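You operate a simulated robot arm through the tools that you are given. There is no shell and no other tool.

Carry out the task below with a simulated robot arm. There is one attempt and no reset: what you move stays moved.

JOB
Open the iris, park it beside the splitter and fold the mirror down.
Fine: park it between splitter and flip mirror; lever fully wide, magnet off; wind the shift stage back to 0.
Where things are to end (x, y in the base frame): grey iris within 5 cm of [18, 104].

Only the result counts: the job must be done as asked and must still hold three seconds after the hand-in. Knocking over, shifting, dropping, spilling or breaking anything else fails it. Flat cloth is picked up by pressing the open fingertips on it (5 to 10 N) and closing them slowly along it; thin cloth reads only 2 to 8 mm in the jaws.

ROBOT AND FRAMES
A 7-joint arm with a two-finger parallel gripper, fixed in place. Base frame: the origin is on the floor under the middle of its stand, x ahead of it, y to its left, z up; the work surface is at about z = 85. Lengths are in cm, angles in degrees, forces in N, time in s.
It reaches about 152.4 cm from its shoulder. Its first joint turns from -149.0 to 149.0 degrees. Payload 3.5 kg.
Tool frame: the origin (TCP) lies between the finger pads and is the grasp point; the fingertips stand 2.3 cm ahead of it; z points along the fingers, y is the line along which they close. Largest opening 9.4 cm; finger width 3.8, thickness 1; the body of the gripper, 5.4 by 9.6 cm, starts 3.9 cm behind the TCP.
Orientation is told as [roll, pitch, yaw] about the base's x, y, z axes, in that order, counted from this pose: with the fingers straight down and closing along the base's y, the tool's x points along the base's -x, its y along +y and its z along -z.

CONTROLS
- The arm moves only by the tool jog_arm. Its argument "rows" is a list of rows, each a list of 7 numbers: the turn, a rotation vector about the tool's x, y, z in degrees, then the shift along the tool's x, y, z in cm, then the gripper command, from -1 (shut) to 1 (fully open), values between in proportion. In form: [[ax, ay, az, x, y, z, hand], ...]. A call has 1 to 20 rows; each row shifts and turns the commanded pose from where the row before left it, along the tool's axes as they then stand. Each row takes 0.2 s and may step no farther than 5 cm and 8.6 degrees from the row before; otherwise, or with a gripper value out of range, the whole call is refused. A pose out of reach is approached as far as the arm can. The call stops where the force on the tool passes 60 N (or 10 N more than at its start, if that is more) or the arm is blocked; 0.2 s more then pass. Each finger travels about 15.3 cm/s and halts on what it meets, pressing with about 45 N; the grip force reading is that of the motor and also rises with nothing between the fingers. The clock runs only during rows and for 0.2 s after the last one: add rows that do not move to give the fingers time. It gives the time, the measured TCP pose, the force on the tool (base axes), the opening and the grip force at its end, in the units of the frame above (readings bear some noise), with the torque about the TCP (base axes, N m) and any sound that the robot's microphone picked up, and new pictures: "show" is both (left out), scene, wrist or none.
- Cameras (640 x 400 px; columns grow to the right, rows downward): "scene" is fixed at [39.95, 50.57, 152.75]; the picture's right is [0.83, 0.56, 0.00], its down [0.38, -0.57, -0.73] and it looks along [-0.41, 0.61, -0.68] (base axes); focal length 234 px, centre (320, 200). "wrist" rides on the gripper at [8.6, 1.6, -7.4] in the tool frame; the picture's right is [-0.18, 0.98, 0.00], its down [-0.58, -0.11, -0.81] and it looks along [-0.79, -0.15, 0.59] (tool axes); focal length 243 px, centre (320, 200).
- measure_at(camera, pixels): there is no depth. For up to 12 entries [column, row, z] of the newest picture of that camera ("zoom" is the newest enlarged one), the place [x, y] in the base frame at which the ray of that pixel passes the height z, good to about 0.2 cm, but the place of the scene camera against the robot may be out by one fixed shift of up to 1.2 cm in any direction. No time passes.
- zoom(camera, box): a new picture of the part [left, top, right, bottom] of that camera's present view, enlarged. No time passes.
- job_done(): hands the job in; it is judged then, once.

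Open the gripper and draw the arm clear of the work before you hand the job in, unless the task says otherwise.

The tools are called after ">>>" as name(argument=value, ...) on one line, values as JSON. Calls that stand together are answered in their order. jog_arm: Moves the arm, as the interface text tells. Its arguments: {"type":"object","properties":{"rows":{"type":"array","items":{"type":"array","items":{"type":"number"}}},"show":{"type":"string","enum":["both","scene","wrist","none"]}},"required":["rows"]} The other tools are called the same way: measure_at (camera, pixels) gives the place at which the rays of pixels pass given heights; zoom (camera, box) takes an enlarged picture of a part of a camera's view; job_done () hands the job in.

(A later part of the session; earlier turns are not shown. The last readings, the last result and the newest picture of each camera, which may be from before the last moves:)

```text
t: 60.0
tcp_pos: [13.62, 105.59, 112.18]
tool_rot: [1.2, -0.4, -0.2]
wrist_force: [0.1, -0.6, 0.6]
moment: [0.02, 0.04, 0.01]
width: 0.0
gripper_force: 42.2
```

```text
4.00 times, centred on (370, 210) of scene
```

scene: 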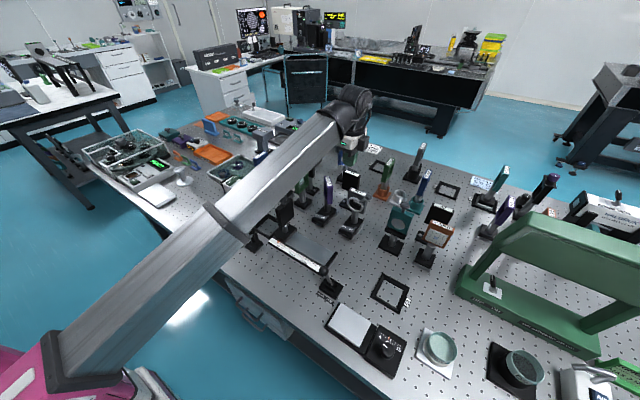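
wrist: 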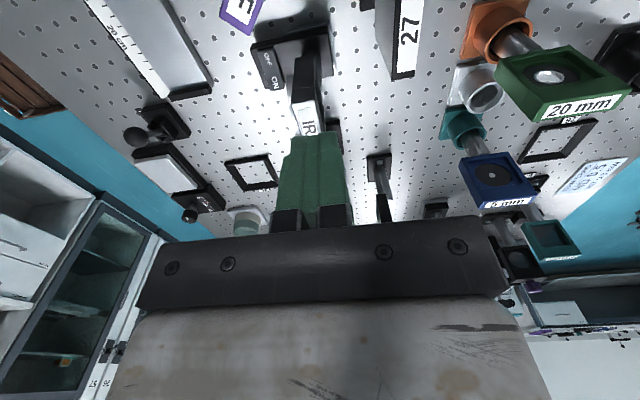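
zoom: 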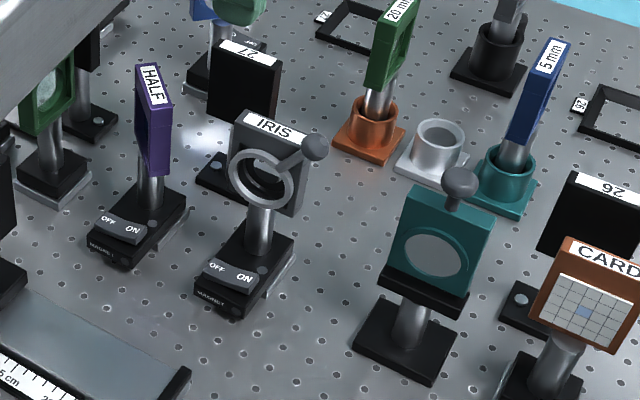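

The mirror is hidden behind my fingers; I shift to y≈97 so that it shows to the right of them.

>>> jog_arm(rows=[[0, 0, 0, -1, -4, 0, -1], [0, 0, 0, -1, -4, 0, -1], [0, 0, 0, 0, 0, 0, -1]], show="wrist")

>>> zoom(camera="wrist", box=[340, 90, 440, 220])

>>> zoom(camera="wrist", box=[365, 110, 425, 160])

```text
t: 60.8
tcp_pos: [16.08, 97.67, 111.88]
tool_rot: [1.2, -0.4, -0.2]
wrist_force: [0.3, -0.8, 0.2]
moment: [-0.02, 0.01, -0.01]
width: 0.01
gripper_force: 42.8
```

wrist: 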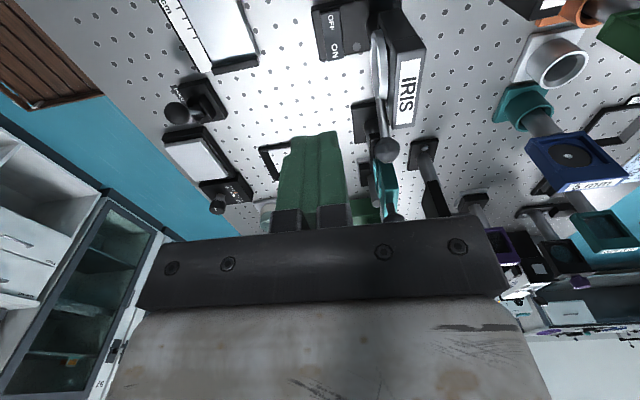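

```text
3.08 times, centred on (390, 155) of wrist
```

zoom: 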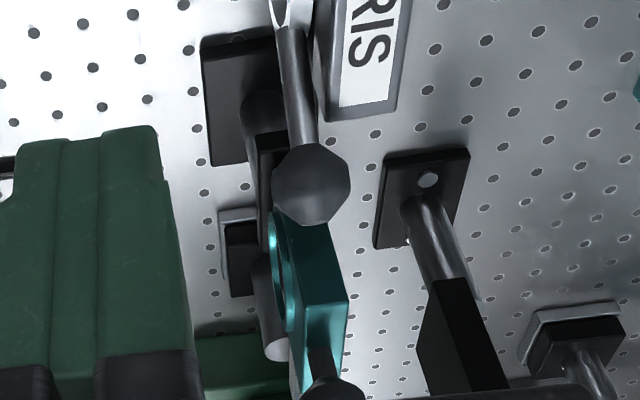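

```text
8.00 times, centred on (395, 135) of wrist
```

zoom: 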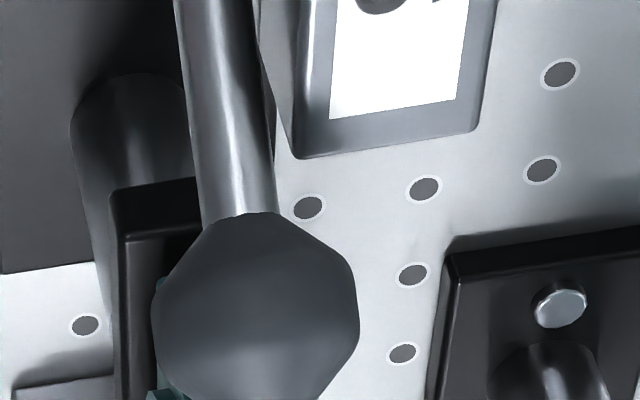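

The iris ball blocks the view; I move past it to (22.5, 95.5) for a clear look at the hinge.

>>> jog_arm(rows=[[0, 0, 0, -3.2, -1, 0.5, -1], [0, 0, 0, -3.2, -1, 0.5, -1], [0, 0, 0, 0, 0, 0, -1]], show="wrist")

>>> zoom(camera="wrist", box=[360, 50, 480, 240])

>>> zoom(camera="wrist", box=[370, 80, 450, 150])

```text
t: 61.6
tcp_pos: [22.32, 95.68, 111.17]
tool_rot: [1.2, -0.4, -0.1]
wrist_force: [0.3, -0.7, 0.4]
moment: [-0.01, 0.0, 0.0]
width: 0.02
gripper_force: 42.2
```

wrist: 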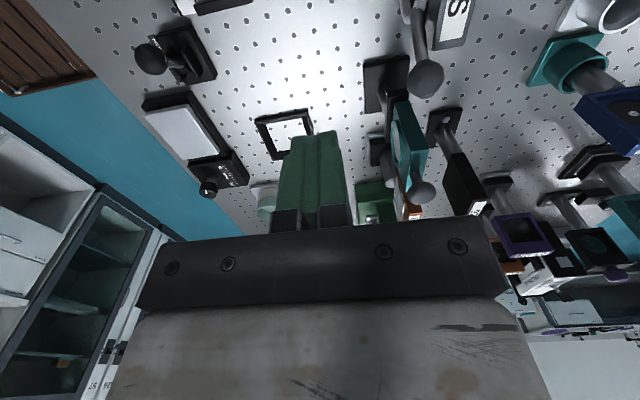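

```text
2.11 times, centred on (420, 145) of wrist
```

zoom: 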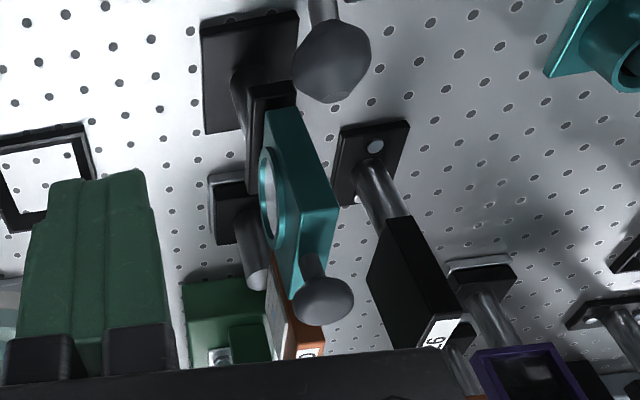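

```text
5.71 times, centred on (410, 115) of wrist
```

zoom: 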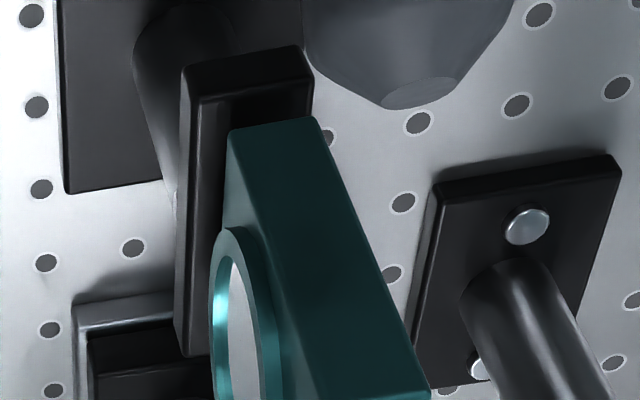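

The hinge bar is clear now: it projects ~0.9 cm in front of the plate and is flush behind, so the plate can only fold backward (+y). I measure the knob and plate positions from this view.

>>> measure_at(camera="wrist", pixels=[[422.4, 192.4, 102], [422.4, 192.4, 104], [422.4, 192.4, 106], [394, 103, 94], [394, 103, 96], [409, 100, 94], [409, 100, 96], [386, 100, 95], [408, 97, 95]])

```text
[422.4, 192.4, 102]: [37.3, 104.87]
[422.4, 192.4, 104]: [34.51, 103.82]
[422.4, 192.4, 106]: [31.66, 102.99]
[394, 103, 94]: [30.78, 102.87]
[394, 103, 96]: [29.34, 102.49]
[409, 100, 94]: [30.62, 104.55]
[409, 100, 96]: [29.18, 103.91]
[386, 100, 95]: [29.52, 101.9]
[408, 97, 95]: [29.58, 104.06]
```

Knob centre is (33.4, 103.4, 104.8), plate y 102.6–104.2. I bring the closed fingers in front of the knob at (33.4, 98.7), tip height ~103.3.

>>> jog_arm(rows=[[0, 0, 0, -3.7, 0.9, 0, -1], [0, 0, 0, -3.7, 0.9, 0, -1], [0, 0, 0, -3.6, 0.9, 0, -1], [0, 0, 0, 0, 0, 2.8, -1], [0, 0, 0, 0, 0, 2.7, -1], [0, 0, 0, 0, 0, 0, -1]], show="both")

>>> zoom(camera="wrist", box=[270, 0, 470, 220])

>>> zoom(camera="scene", box=[360, 180, 440, 260])

```text
t: 63.0
tcp_pos: [33.12, 98.6, 106.03]
tool_rot: [1.1, -0.5, -0.2]
wrist_force: [-0.1, 0.0, 0.0]
moment: [0.0, 0.0, 0.02]
width: 0.0
gripper_force: 42.2
```

scene: 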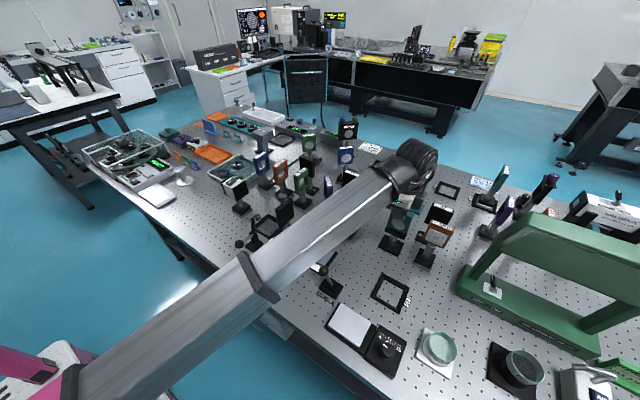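
wrist: 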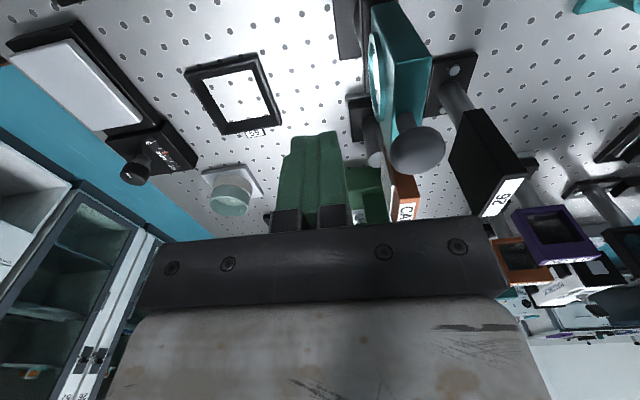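

```text
1.82 times, centred on (370, 110) of wrist
```

zoom: 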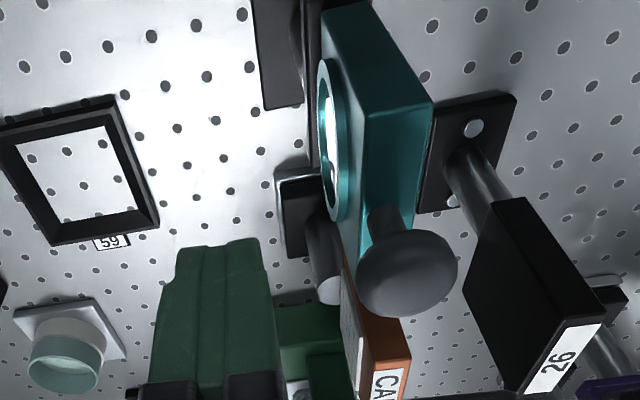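

```text
5.00 times, centred on (400, 220) of scene
```

zoom: 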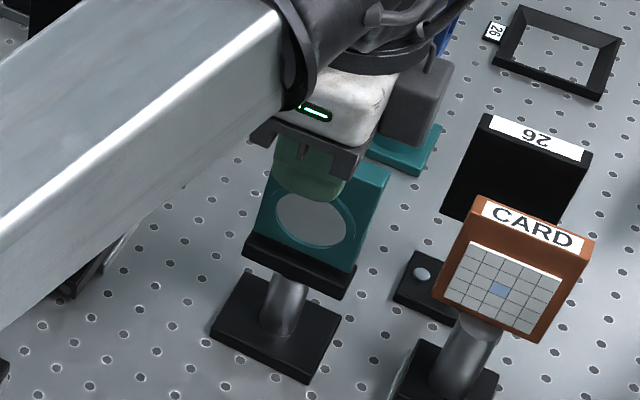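

The knob is at wrist (417,150), right of the fingers. I advance in +y toward it and watch for contact.

>>> jog_arm(rows=[[0, 0, 0, -0.2, 0.8, 0.3, -1], [0, 0, 0, 0, 0.8, 0, -1], [0, 0, 0, 0, 0.5, 0, -1], [0, 0, 0, 0, 0.4, 0, -1], [0, 0, 0, 0, 0.3, 0, -1], [0, 0, 0, 0, 0.3, 0, -1]], show="both")

>>> zoom(camera="wrist", box=[270, 0, 470, 220])

>>> zoom(camera="scene", box=[360, 180, 440, 260])

```text
t: 64.4
tcp_pos: [33.25, 101.44, 105.59]
tool_rot: [1.0, -0.5, -0.3]
wrist_force: [-2.8, -23.9, -1.6]
moment: [-0.28, 0.05, -0.02]
width: 0.0
gripper_force: 42.6
```

scene: 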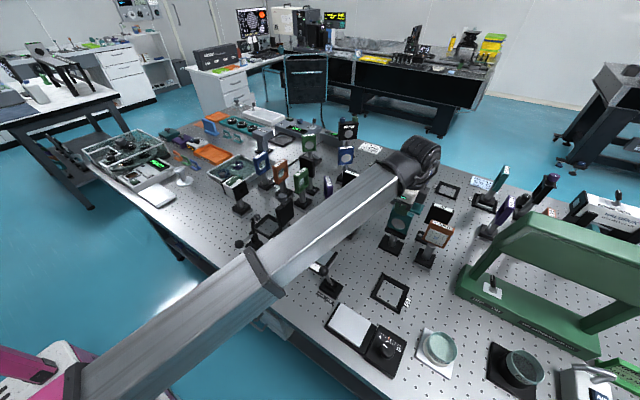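
wrist: 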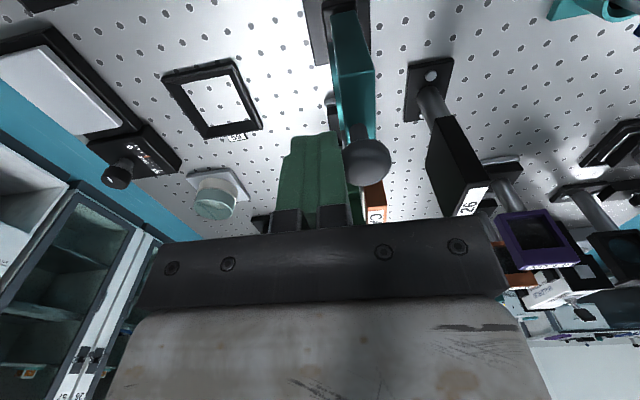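

```text
1.82 times, centred on (370, 110) of wrist
```

zoom: 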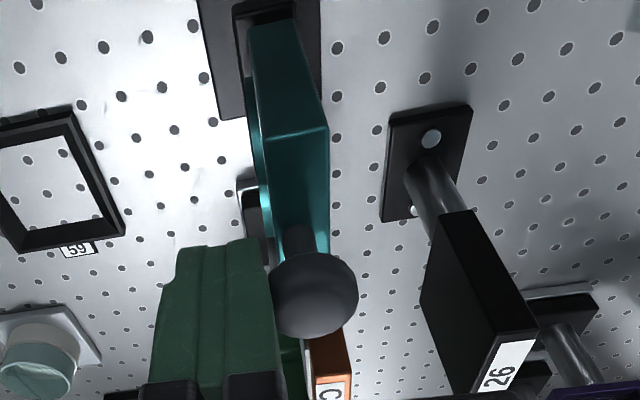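

```text
5.00 times, centred on (400, 220) of scene
```

zoom: 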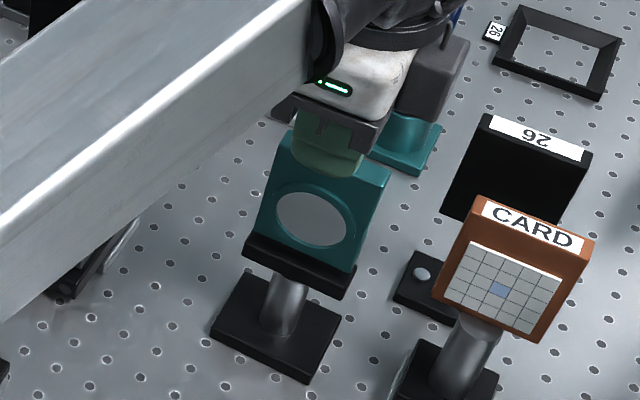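

The knob resists ~24 N in +y and nothing moved (base is firmly fixed), so it does not fold backward. I back off, lift over the knob and go behind it to push toward -y instead.

>>> jog_arm(rows=[[0, 0, 0, 0, -0.6, 0, -1], [0, 0, 0, 0, -0.6, 0, -1], [0, 0, 0, 0, 0, -2.5, -1], [0, 0, 0, 0, 0, -2.7, -1], [0, 0, 0, 0, 3.5, 0, -1], [0, 0, 0, 0, 3.8, 0, -1], [0, 0, 0, 0, 0, 2.5, -1], [0, 0, 0, 0, 0, 2.7, -1], [0, 0, 0, 0, 0, 0, -1]], show="both")

>>> zoom(camera="wrist", box=[200, 0, 400, 220])

>>> zoom(camera="scene", box=[360, 180, 440, 260])

```text
t: 66.4
tcp_pos: [33.47, 107.88, 105.7]
tool_rot: [1.2, -0.3, -0.2]
wrist_force: [0.4, -0.2, -0.9]
moment: [-0.02, 0.01, 0.02]
width: 0.01
gripper_force: 42.1
```

scene: 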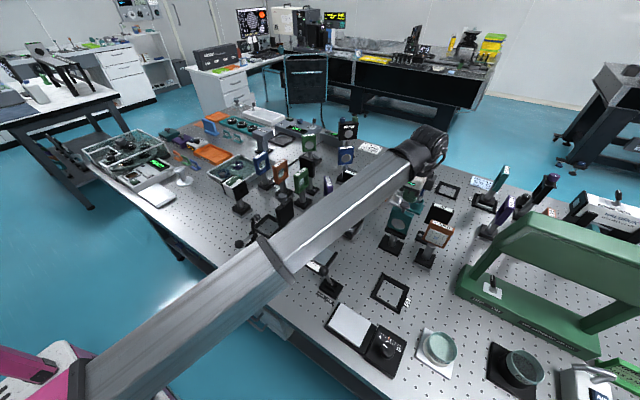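
wrist: 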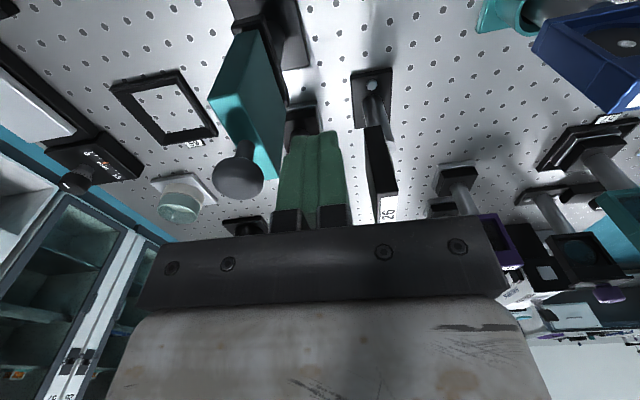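

```text
1.82 times, centred on (300, 110) of wrist
```

zoom: 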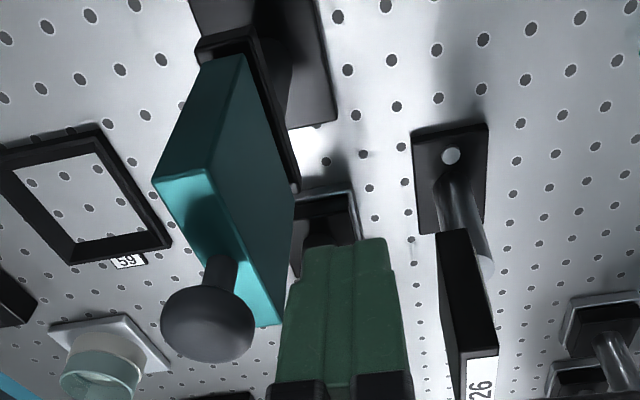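

```text
5.00 times, centred on (400, 220) of scene
```

zoom: 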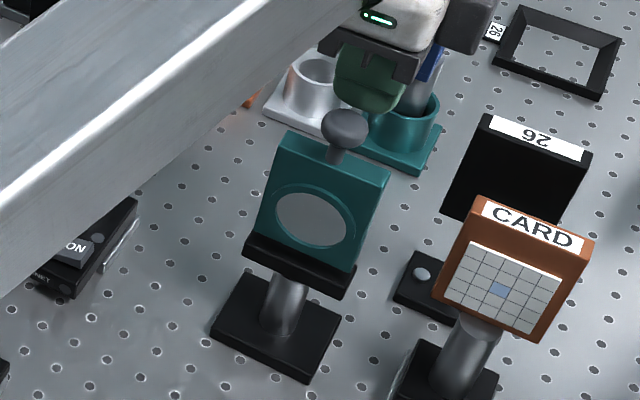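

Now behind the knob. I advance toward -y to contact and push about 1 cm, watching the force.

>>> jog_arm(rows=[[0, 0, 0, 0, -0.8, 0, -1], [0, 0, 0, 0, -0.8, 0, -1], [0, 0, 0, 0, -0.4, 0, -1], [0, 0, 0, 0, -0.3, 0, -1], [0, 0, 0, 0, -0.3, 0, -1], [0, 0, 0, 0, -0.3, 0, -1]], show="both")

>>> zoom(camera="wrist", box=[200, 0, 400, 220])

>>> zoom(camera="scene", box=[360, 180, 440, 260])

```text
t: 67.8
tcp_pos: [33.33, 105.09, 105.62]
tool_rot: [1.2, -0.4, -0.1]
wrist_force: [-0.3, 1.0, 0.4]
moment: [0.02, 0.02, 0.0]
width: 0.0
gripper_force: 42.5
```

scene: 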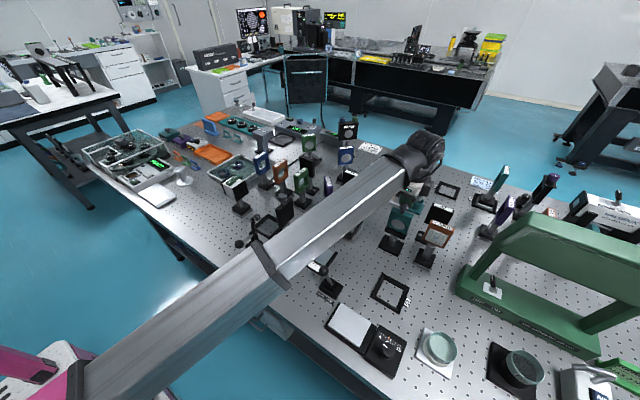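
wrist: 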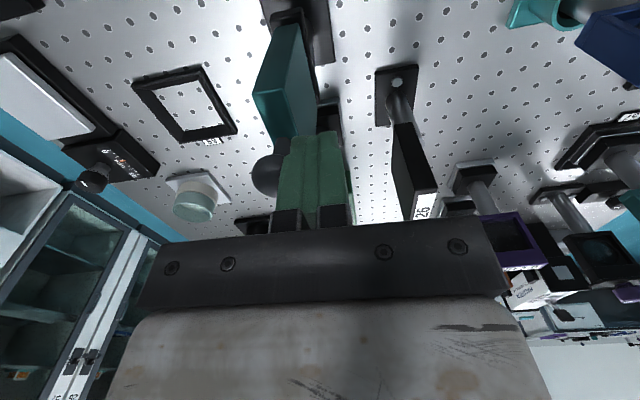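

```text
1.82 times, centred on (300, 110) of wrist
```

zoom: 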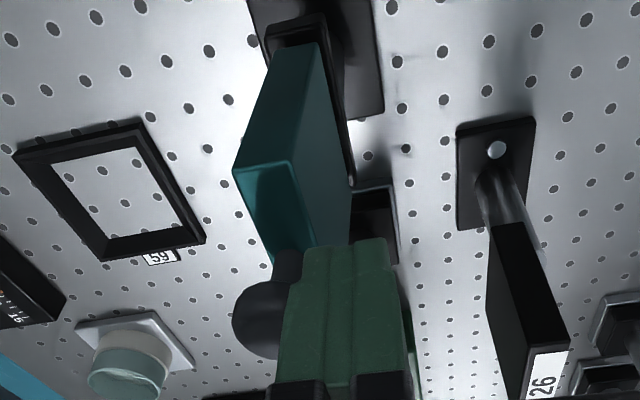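

```text
5.00 times, centred on (400, 220) of scene
```

zoom: 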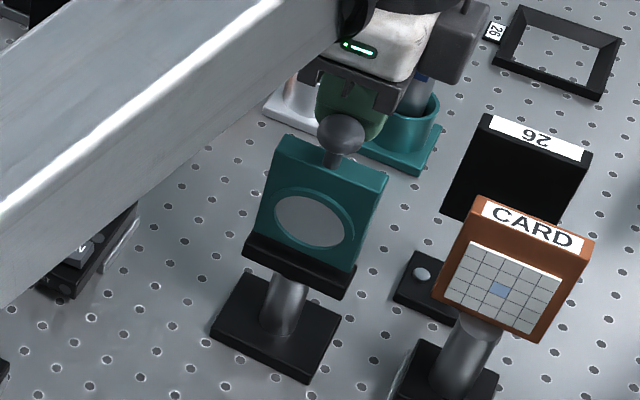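

It yields with only ~1 N: the mirror folds toward -y. I keep pushing along its arc.

>>> jog_arm(rows=[[0, 0, 0, 0, -0.6, 0, -1], [0, 0, 0, 0, -0.6, 0, -1], [0, 0, 0, 0, -0.6, 0.05, -1], [0, 0, 0, 0, -0.6, 0.1, -1], [0, 0, 0, 0, -0.6, 0.1, -1], [0, 0, 0, 0, -0.6, 0.15, -1]], show="both")

>>> zoom(camera="scene", box=[360, 180, 440, 260])

>>> zoom(camera="wrist", box=[200, 0, 400, 220])

```text
t: 69.2
tcp_pos: [33.42, 101.36, 105.08]
tool_rot: [1.2, -0.4, -0.2]
wrist_force: [-0.8, 0.1, 0.5]
moment: [-0.02, -0.03, 0.01]
width: 0.0
gripper_force: 42.8
```

scene: 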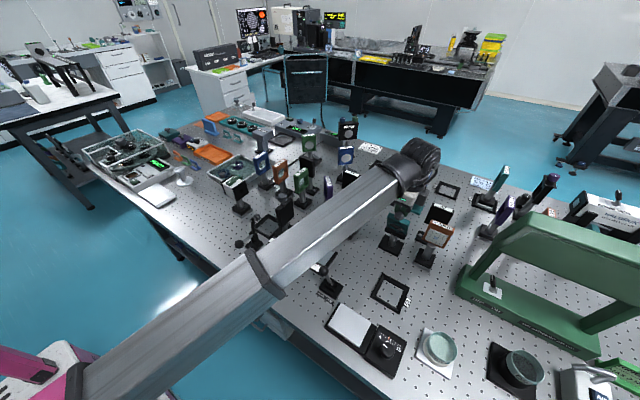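
wrist: 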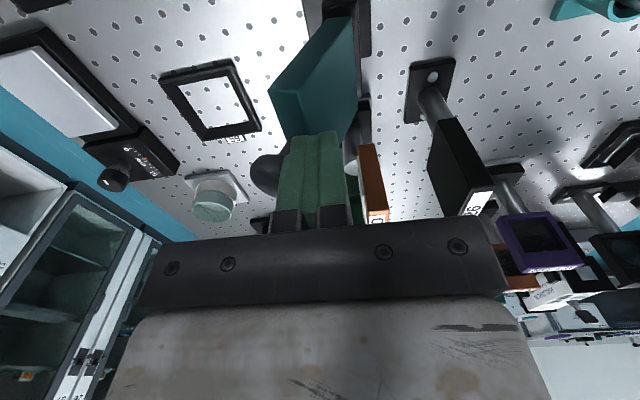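

```text
5.00 times, centred on (400, 220) of scene
```

zoom: 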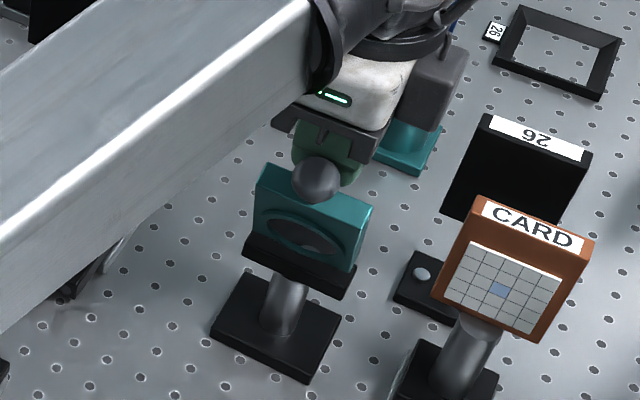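

```text
1.82 times, centred on (300, 110) of wrist
```

zoom: 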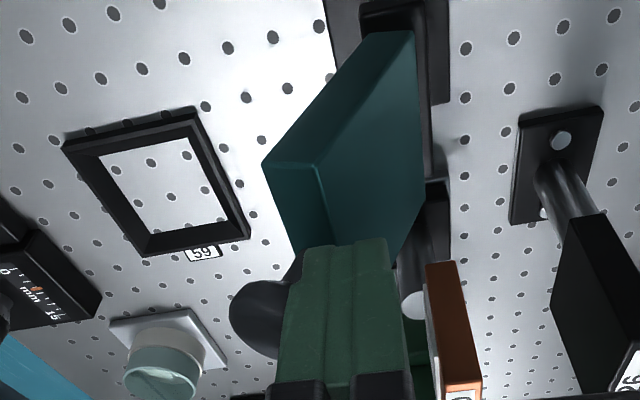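

It folds smoothly (~25° now). I continue pushing forward and down along the arc.

>>> jog_arm(rows=[[0, 0, 0, 0, -0.6, 0.35, -1], [0, 0, 0, 0, -0.6, 0.35, -1], [0, 0, 0, 0, -0.6, 0.35, -1], [0, 0, 0, 0, -0.6, 0.35, -1], [0, 0, 0, 0, -0.5, 0.45, -1], [0, 0, 0, 0, -0.5, 0.45, -1], [0, 0, 0, 0, -0.5, 0.45, -1]], show="both")

>>> zoom(camera="scene", box=[360, 180, 440, 260])

>>> zoom(camera="wrist", box=[200, 0, 400, 220])

```text
t: 70.8
tcp_pos: [33.34, 97.06, 102.68]
tool_rot: [1.0, -0.3, -0.2]
wrist_force: [8.4, -35.9, 43.1]
moment: [-1.03, 0.61, 0.66]
width: 0.03
gripper_force: 42.2
```

scene: 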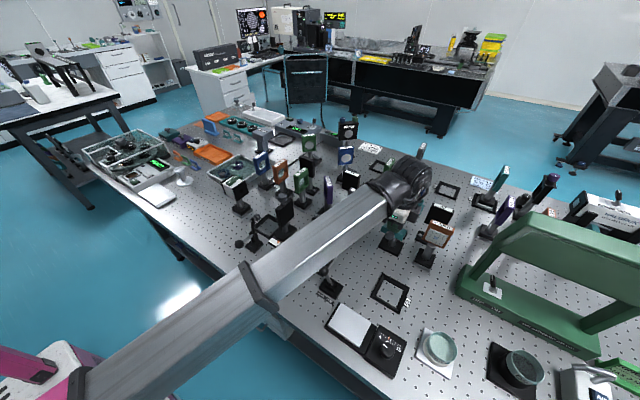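
wrist: 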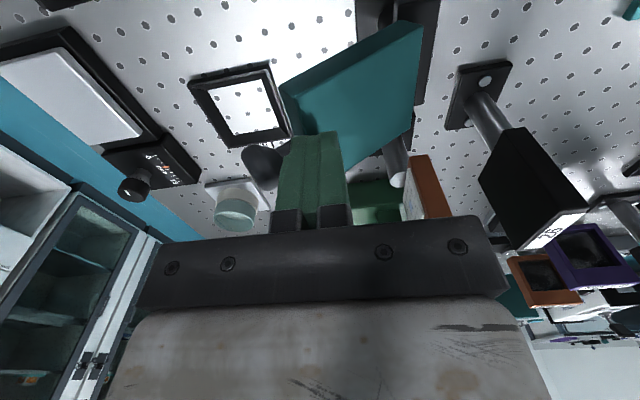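

```text
5.00 times, centred on (400, 220) of scene
```

zoom: 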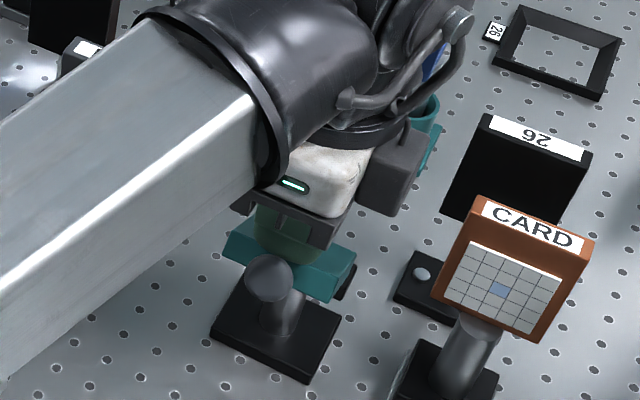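

```text
1.82 times, centred on (300, 110) of wrist
```

zoom: 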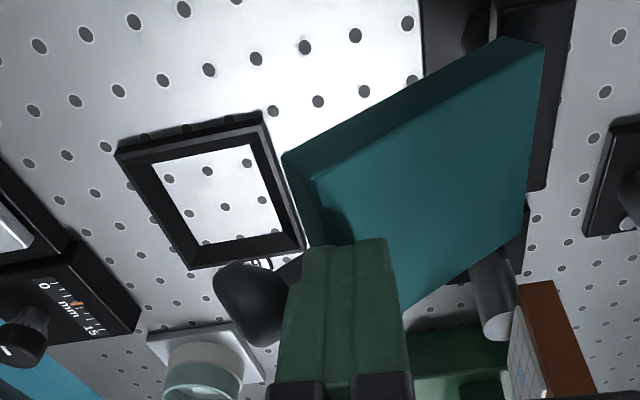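

The finger has wedged onto the plate's top edge beside the knob stem (force points along the plate toward the hinge). I back off up and +y, then will press on the plate's back face instead.

>>> jog_arm(rows=[[0, 0, 0, 0, 0, -0.5, -1], [0, 0, 0, 0, 0.3, -0.8, -1], [0, 0, 0, 0, 1, -1, -1], [0, 0, 0, 0, 1.5, -0.5, -1], [0, 0, 0, 0, 0, 0, -1]], show="both")

>>> zoom(camera="scene", box=[360, 180, 440, 260])

>>> zoom(camera="wrist", box=[200, 0, 400, 220])

```text
t: 72.0
tcp_pos: [33.38, 100.33, 105.11]
tool_rot: [1.2, -0.4, -0.1]
wrist_force: [-0.1, 0.3, 0.2]
moment: [0.0, -0.02, 0.01]
width: 0.0
gripper_force: 41.8
```

scene: 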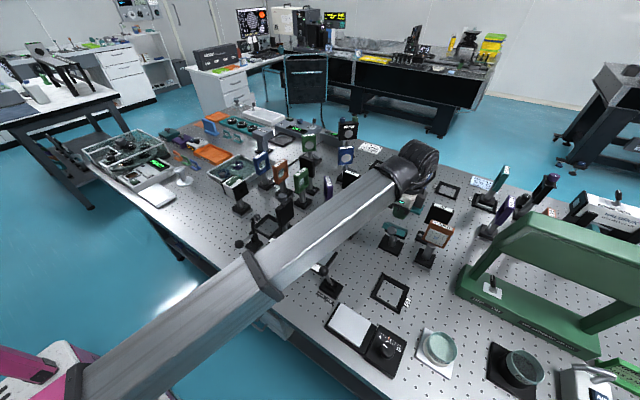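
wrist: 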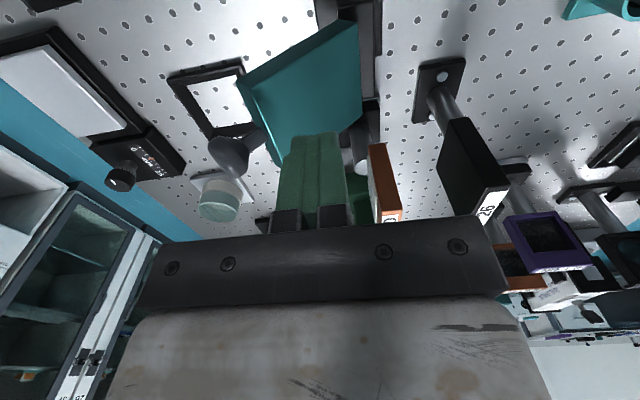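

```text
5.00 times, centred on (400, 220) of scene
```

zoom: 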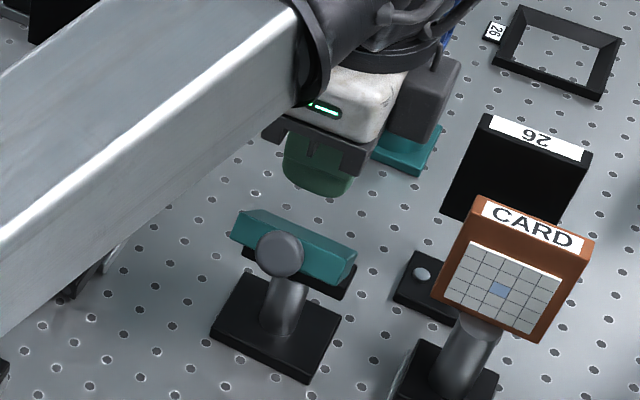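

```text
1.82 times, centred on (300, 110) of wrist
```

zoom: 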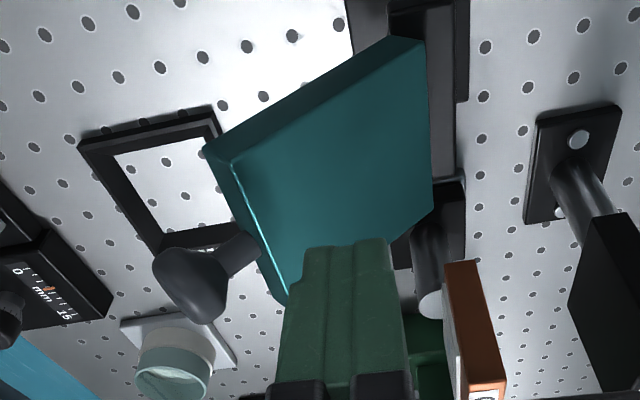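

The mirror stays put at ~50°. I now descend onto its back face and push diagonally (-y and down).

>>> jog_arm(rows=[[0, 0, 0, 0, 0.3, 1.2, -1], [0, 0, 0, 0, 0, 1.2, -1], [0, 0, 0, 0, -0.2, 0.5, -1], [0, 0, 0, 0, -0.4, 0.5, -1], [0, 0, 0, 0, -0.4, 0.5, -1]], show="both")

>>> zoom(camera="scene", box=[360, 180, 440, 260])

>>> zoom(camera="wrist", box=[200, 0, 400, 220])

```text
t: 73.2
tcp_pos: [33.37, 99.7, 101.18]
tool_rot: [1.2, -0.5, -0.2]
wrist_force: [0.5, -0.3, 0.1]
moment: [-0.02, -0.01, 0.02]
width: 0.03
gripper_force: 42.4
```

scene: 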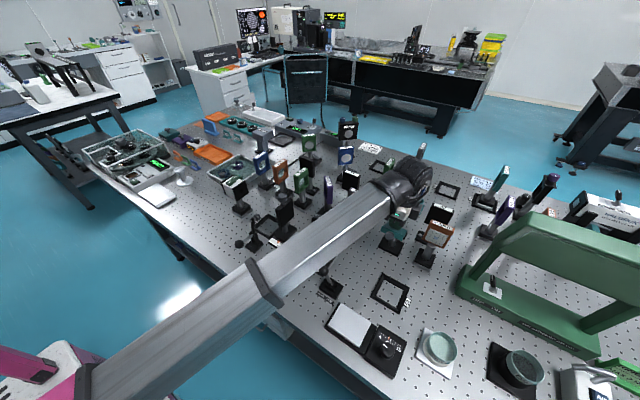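
wrist: 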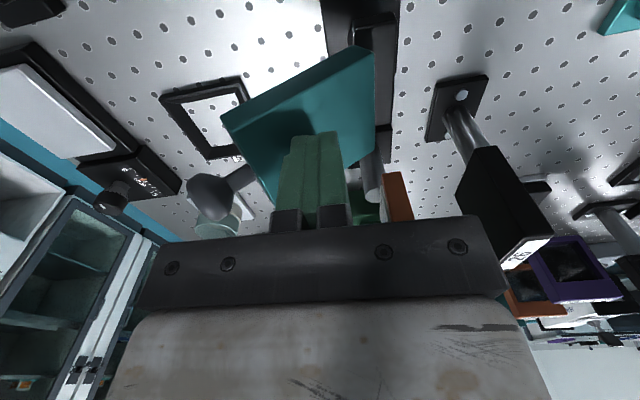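

```text
5.00 times, centred on (400, 220) of scene
```

zoom: 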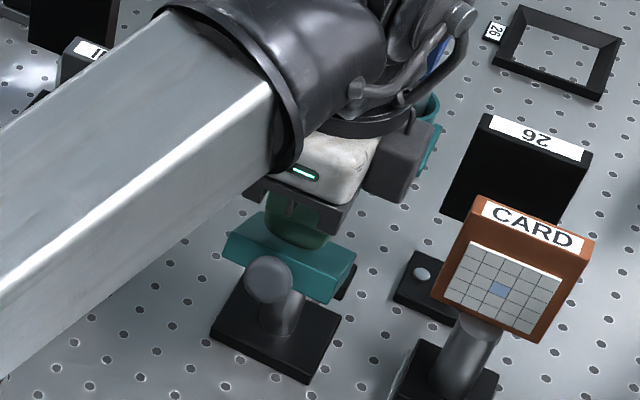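

```text
1.82 times, centred on (300, 110) of wrist
```

zoom: 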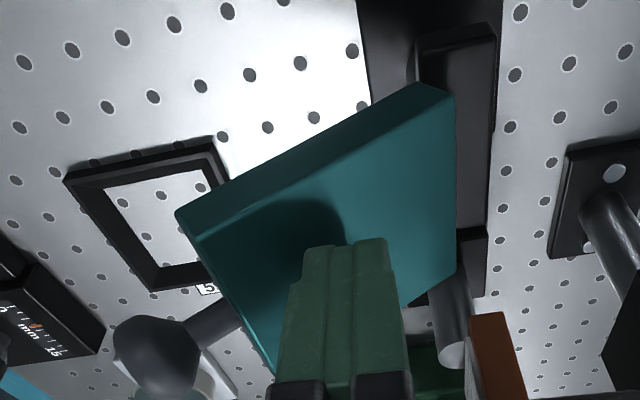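

The plate turns further under light contact. I continue down and slightly toward -y.

>>> jog_arm(rows=[[0, 0, 0, 0, -0.3, 0.5, -1], [0, 0, 0, 0, -0.3, 0.5, -1], [0, 0, 0, 0, -0.25, 0.5, -1], [0, 0, 0, 0, -0.2, 0.5, -1]], show="both")

>>> zoom(camera="scene", box=[360, 180, 440, 260])

>>> zoom(camera="wrist", box=[200, 0, 400, 220])

```text
t: 74.2
tcp_pos: [33.52, 98.59, 99.3]
tool_rot: [1.2, -0.4, -0.1]
wrist_force: [0.6, 1.4, 3.5]
moment: [-0.02, 0.08, 0.01]
width: 0.0
gripper_force: 42.5
```

scene: 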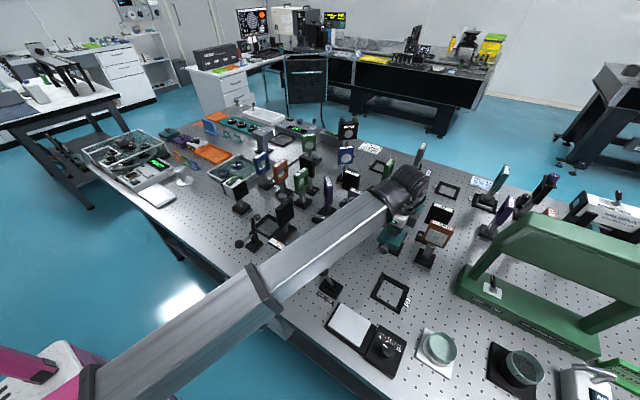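
wrist: 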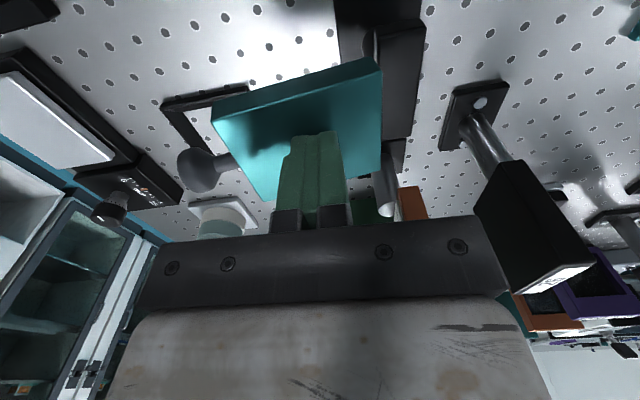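

```text
5.00 times, centred on (400, 220) of scene
```

zoom: 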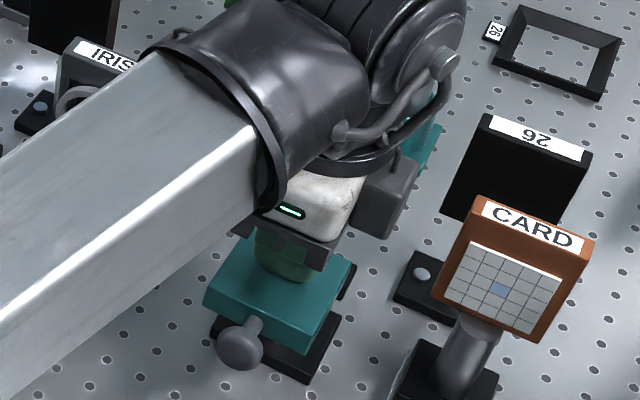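

```text
1.82 times, centred on (300, 110) of wrist
```

zoom: 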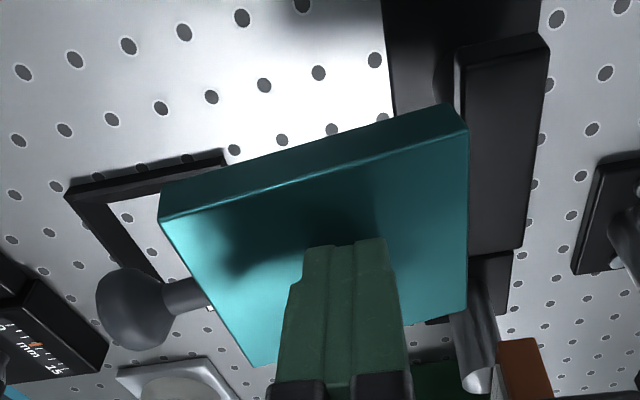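

Nearly horizontal now (3.5 N). I press on down in small steps to reach the end of travel.

>>> jog_arm(rows=[[0, 0, 0, 0, -0.1, 0.3, -1], [0, 0, 0, 0, -0.1, 0.3, -1], [0, 0, 0, 0, 0, 0.3, -1]], show="both")

>>> zoom(camera="scene", box=[360, 180, 440, 260])

>>> zoom(camera="wrist", box=[200, 0, 400, 220])

```text
t: 74.9
tcp_pos: [33.5, 98.65, 99.27]
tool_rot: [1.6, -0.3, -0.1]
wrist_force: [-4.5, -0.8, 21.4]
moment: [-0.21, 0.24, -0.04]
width: 0.01
gripper_force: 42.6
stopped in row 3: the force on the tool passed its limit at 66 N (the readings are from after the stop); the commanded pose is now the measured one
```

scene: 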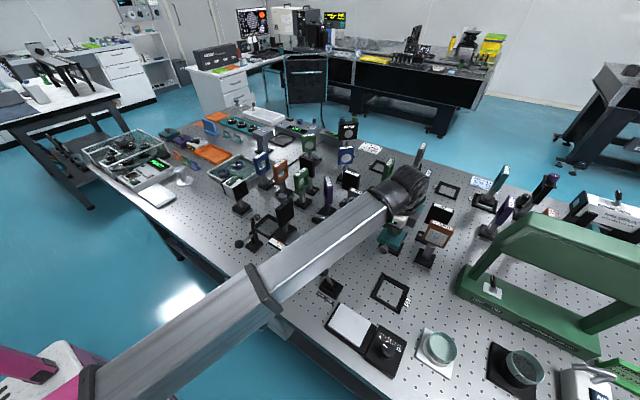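
wrist: 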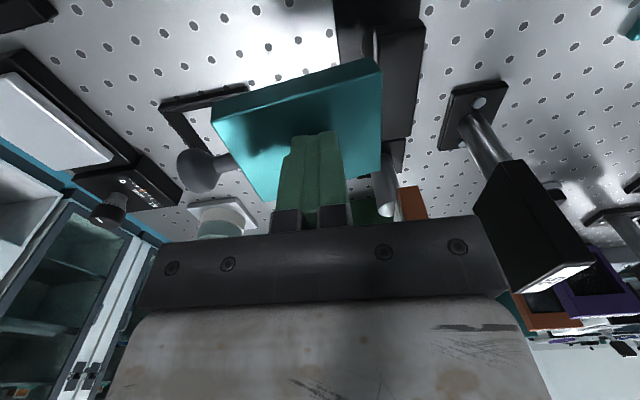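

```text
5.00 times, centred on (400, 220) of scene
```

zoom: 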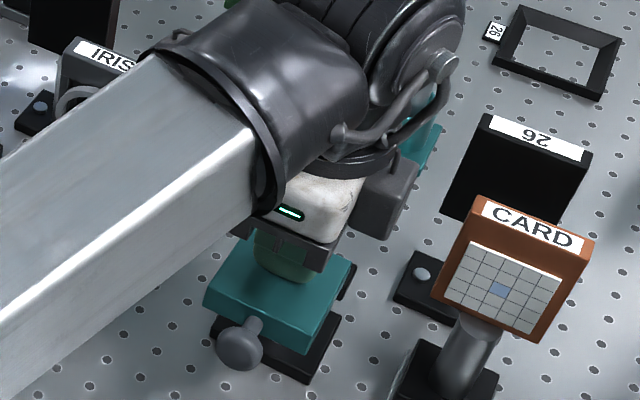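

```text
1.82 times, centred on (300, 110) of wrist
```

zoom: 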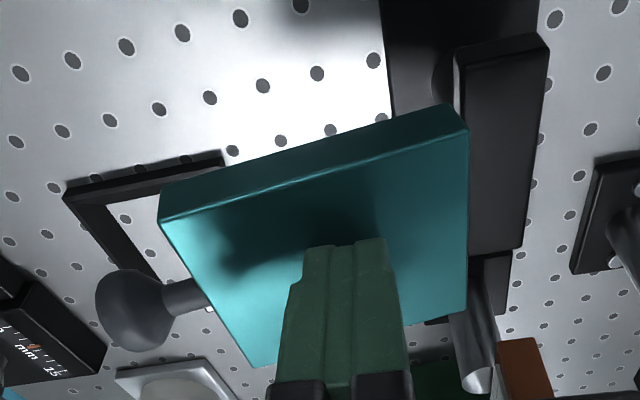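

End of travel reached (66 N, plate no longer moves): mirror fully folded. I lift off and check that it stays down.

>>> jog_arm(rows=[[0, 0, 0, 0, 0, -0.5, -1], [0, 0, 0, 0, 0, -2, -1], [0, 0, 0, 0, 0, -3, -1], [0, 0, 0, 0, 0, -4, -1], [0, 0, 0, 3, -3, 0, -1], [0, 0, 0, 3, -3, 0, -1], [0, 0, 0, 0, 0, 0, -1]], show="both")

>>> zoom(camera="scene", box=[320, 160, 440, 265])

>>> zoom(camera="wrist", box=[340, 50, 500, 220])

```text
t: 76.5
tcp_pos: [27.08, 92.54, 108.11]
tool_rot: [1.5, -0.5, -0.2]
wrist_force: [0.8, 0.4, -0.1]
moment: [-0.02, -0.02, 0.01]
width: 0.0
gripper_force: 42.3
```

scene: 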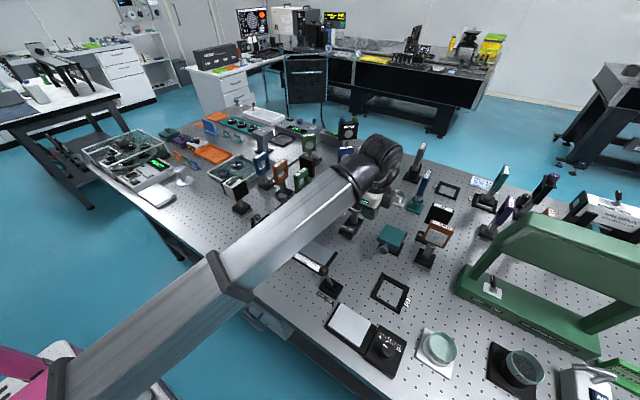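
wrist: 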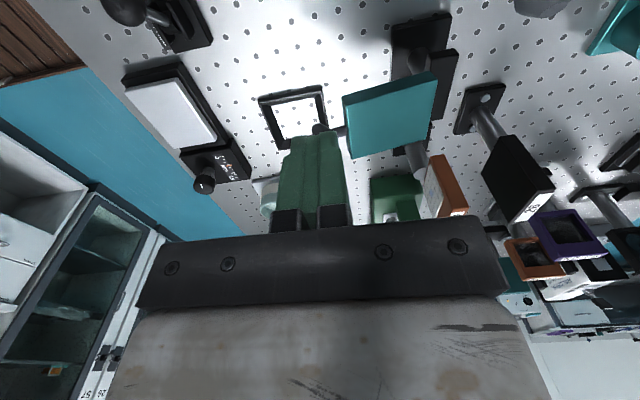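

```text
3.81 times, centred on (380, 212) of scene
```

zoom: 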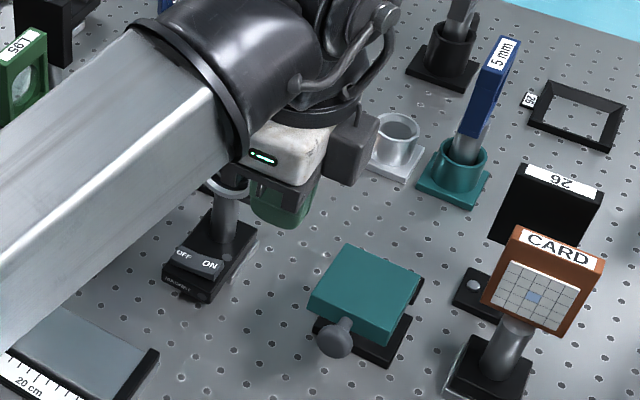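

```text
2.35 times, centred on (420, 135) of wrist
```

zoom: 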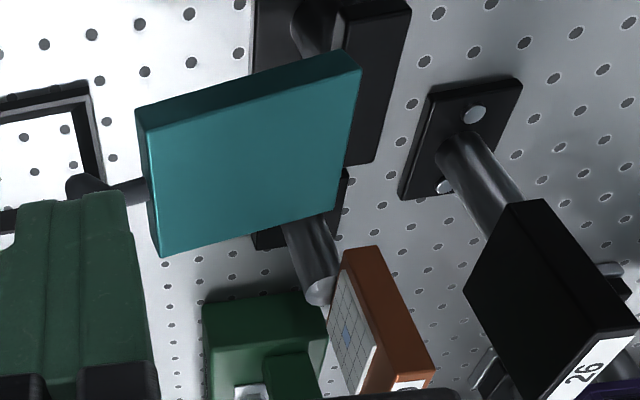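

The mirror lies flat and the iris is parked. Now the shift stage: I move toward the dial near (43.4, 71.5).

>>> jog_arm(rows=[[0, 0, 0, -2.15, -2.75, 1.0, -1], [0, 0, 0, -2.15, -2.75, 1.1, -1], [0, 0, 0, -2.15, -2.75, 1.2, -1], [0, 0, 0, -2.15, -2.75, 1.2, -1], [0, 0, 0, -2.15, -2.75, 1.2, -1], [0, 0, 0, 0, -2.75, 1.2, -1], [0, 0, 0, 0, 0, 0, 0]], show="both")

>>> zoom(camera="wrist", box=[180, 40, 380, 220])

```text
t: 78.1
tcp_pos: [38.08, 76.1, 101.3]
tool_rot: [1.5, -0.5, -0.1]
wrist_force: [-0.8, -0.8, -0.1]
moment: [0.03, 0.0, 0.01]
width: 4.71
gripper_force: 0.1
```

scene: 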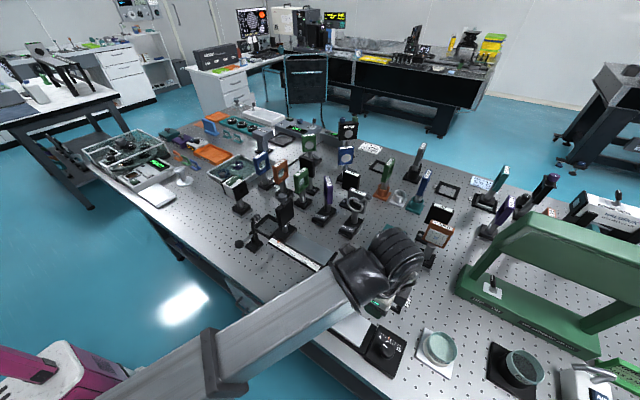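
wrist: 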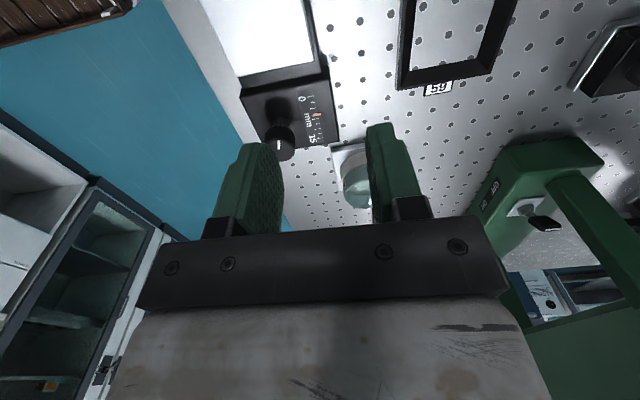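

```text
2.22 times, centred on (280, 130) of wrist
```

zoom: 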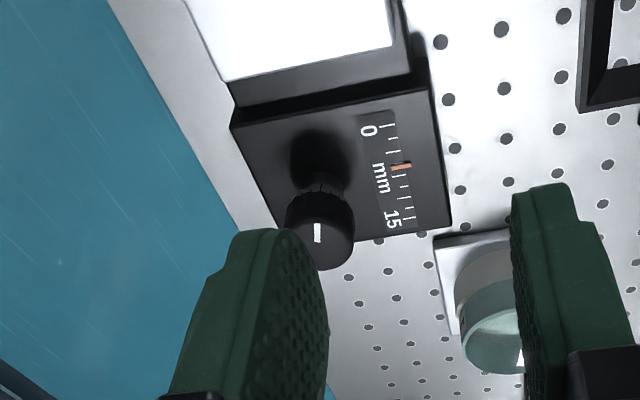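

Good view of the dial: knob top at wrist (280,146), pointer between ticks. I measure the knob from this view.

>>> measure_at(camera="wrist", pixels=[[280, 146, 90], [280, 146, 91], [280, 146, 92], [281, 122, 87.5], [281, 122, 88], [306, 97, 87.5], [313.5, 131, 87.5], [316, 115, 87.5], [315, 98, 87.5], [336, 138, 87], [244, 97, 87]])

>>> zoom(camera="wrist", box=[250, 80, 345, 160])

```text
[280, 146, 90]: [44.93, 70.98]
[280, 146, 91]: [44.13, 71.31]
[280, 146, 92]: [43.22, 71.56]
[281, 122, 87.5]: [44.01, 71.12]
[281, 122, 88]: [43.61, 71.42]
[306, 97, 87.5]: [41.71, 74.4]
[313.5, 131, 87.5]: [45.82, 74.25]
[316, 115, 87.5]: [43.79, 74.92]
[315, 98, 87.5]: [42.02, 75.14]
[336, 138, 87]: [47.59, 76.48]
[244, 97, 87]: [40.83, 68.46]
```

```text
5.00 times, centred on (298, 120) of wrist
```

zoom: 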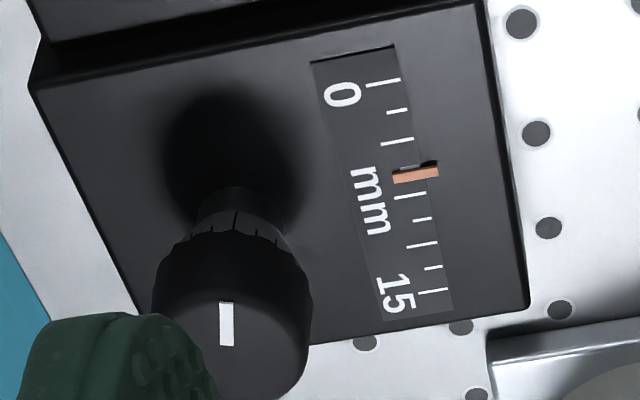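

Knob axis ≈(43.8, 71.4), top z≈91.3, diameter ~2.9 cm; pointer ≈6 mm. I move over it with the fingers 6 cm open.

>>> jog_arm(rows=[[0, 0, 0, -2.85, -2.35, 1.5, 0.28], [0, 0, 0, -2.85, -2.35, 1.5, 0.28], [0, 0, 0, 0, 0, 1, 0.28], [0, 0, 0, 0, 0, 0, 0.28]], show="both")

>>> zoom(camera="wrist", box=[220, 40, 420, 220])

>>> zoom(camera="scene", box=[340, 290, 440, 370])

```text
t: 79.1
tcp_pos: [43.86, 71.7, 97.15]
tool_rot: [1.5, -0.5, -0.2]
wrist_force: [0.1, 0.5, 0.0]
moment: [0.0, 0.0, 0.0]
width: 6.02
gripper_force: 0.1
```

scene: 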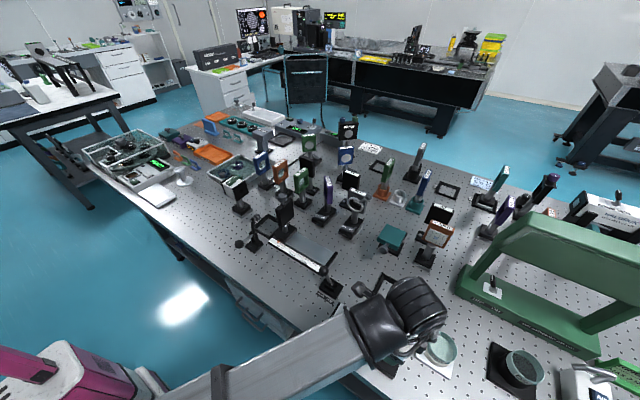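
wrist: 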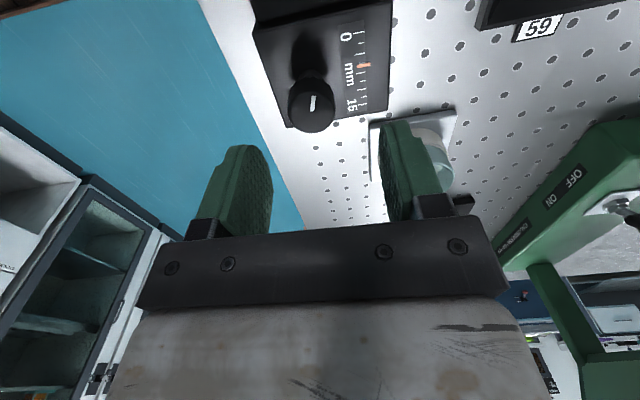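

```text
2.22 times, centred on (320, 130) of wrist
```

zoom: 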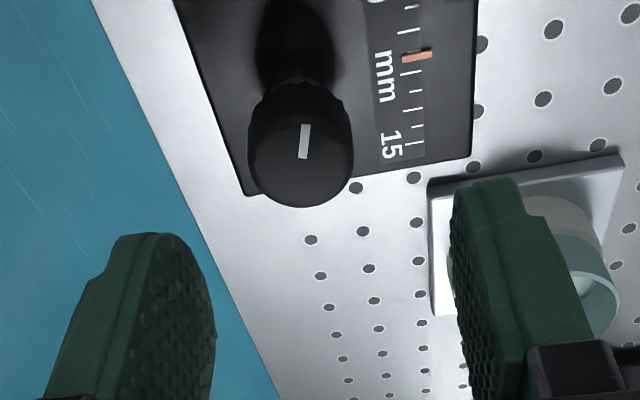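

```text
5.00 times, centred on (390, 330) of scene
```

zoom: 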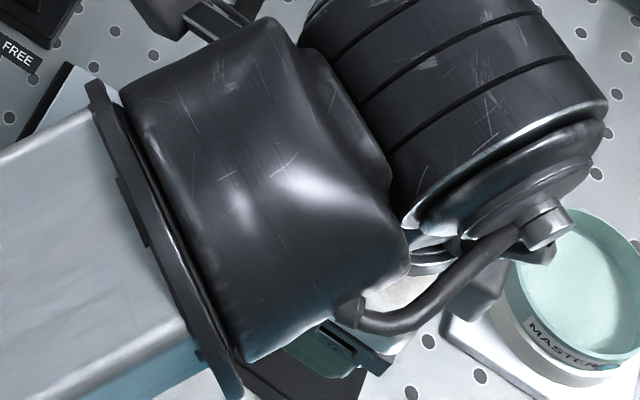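

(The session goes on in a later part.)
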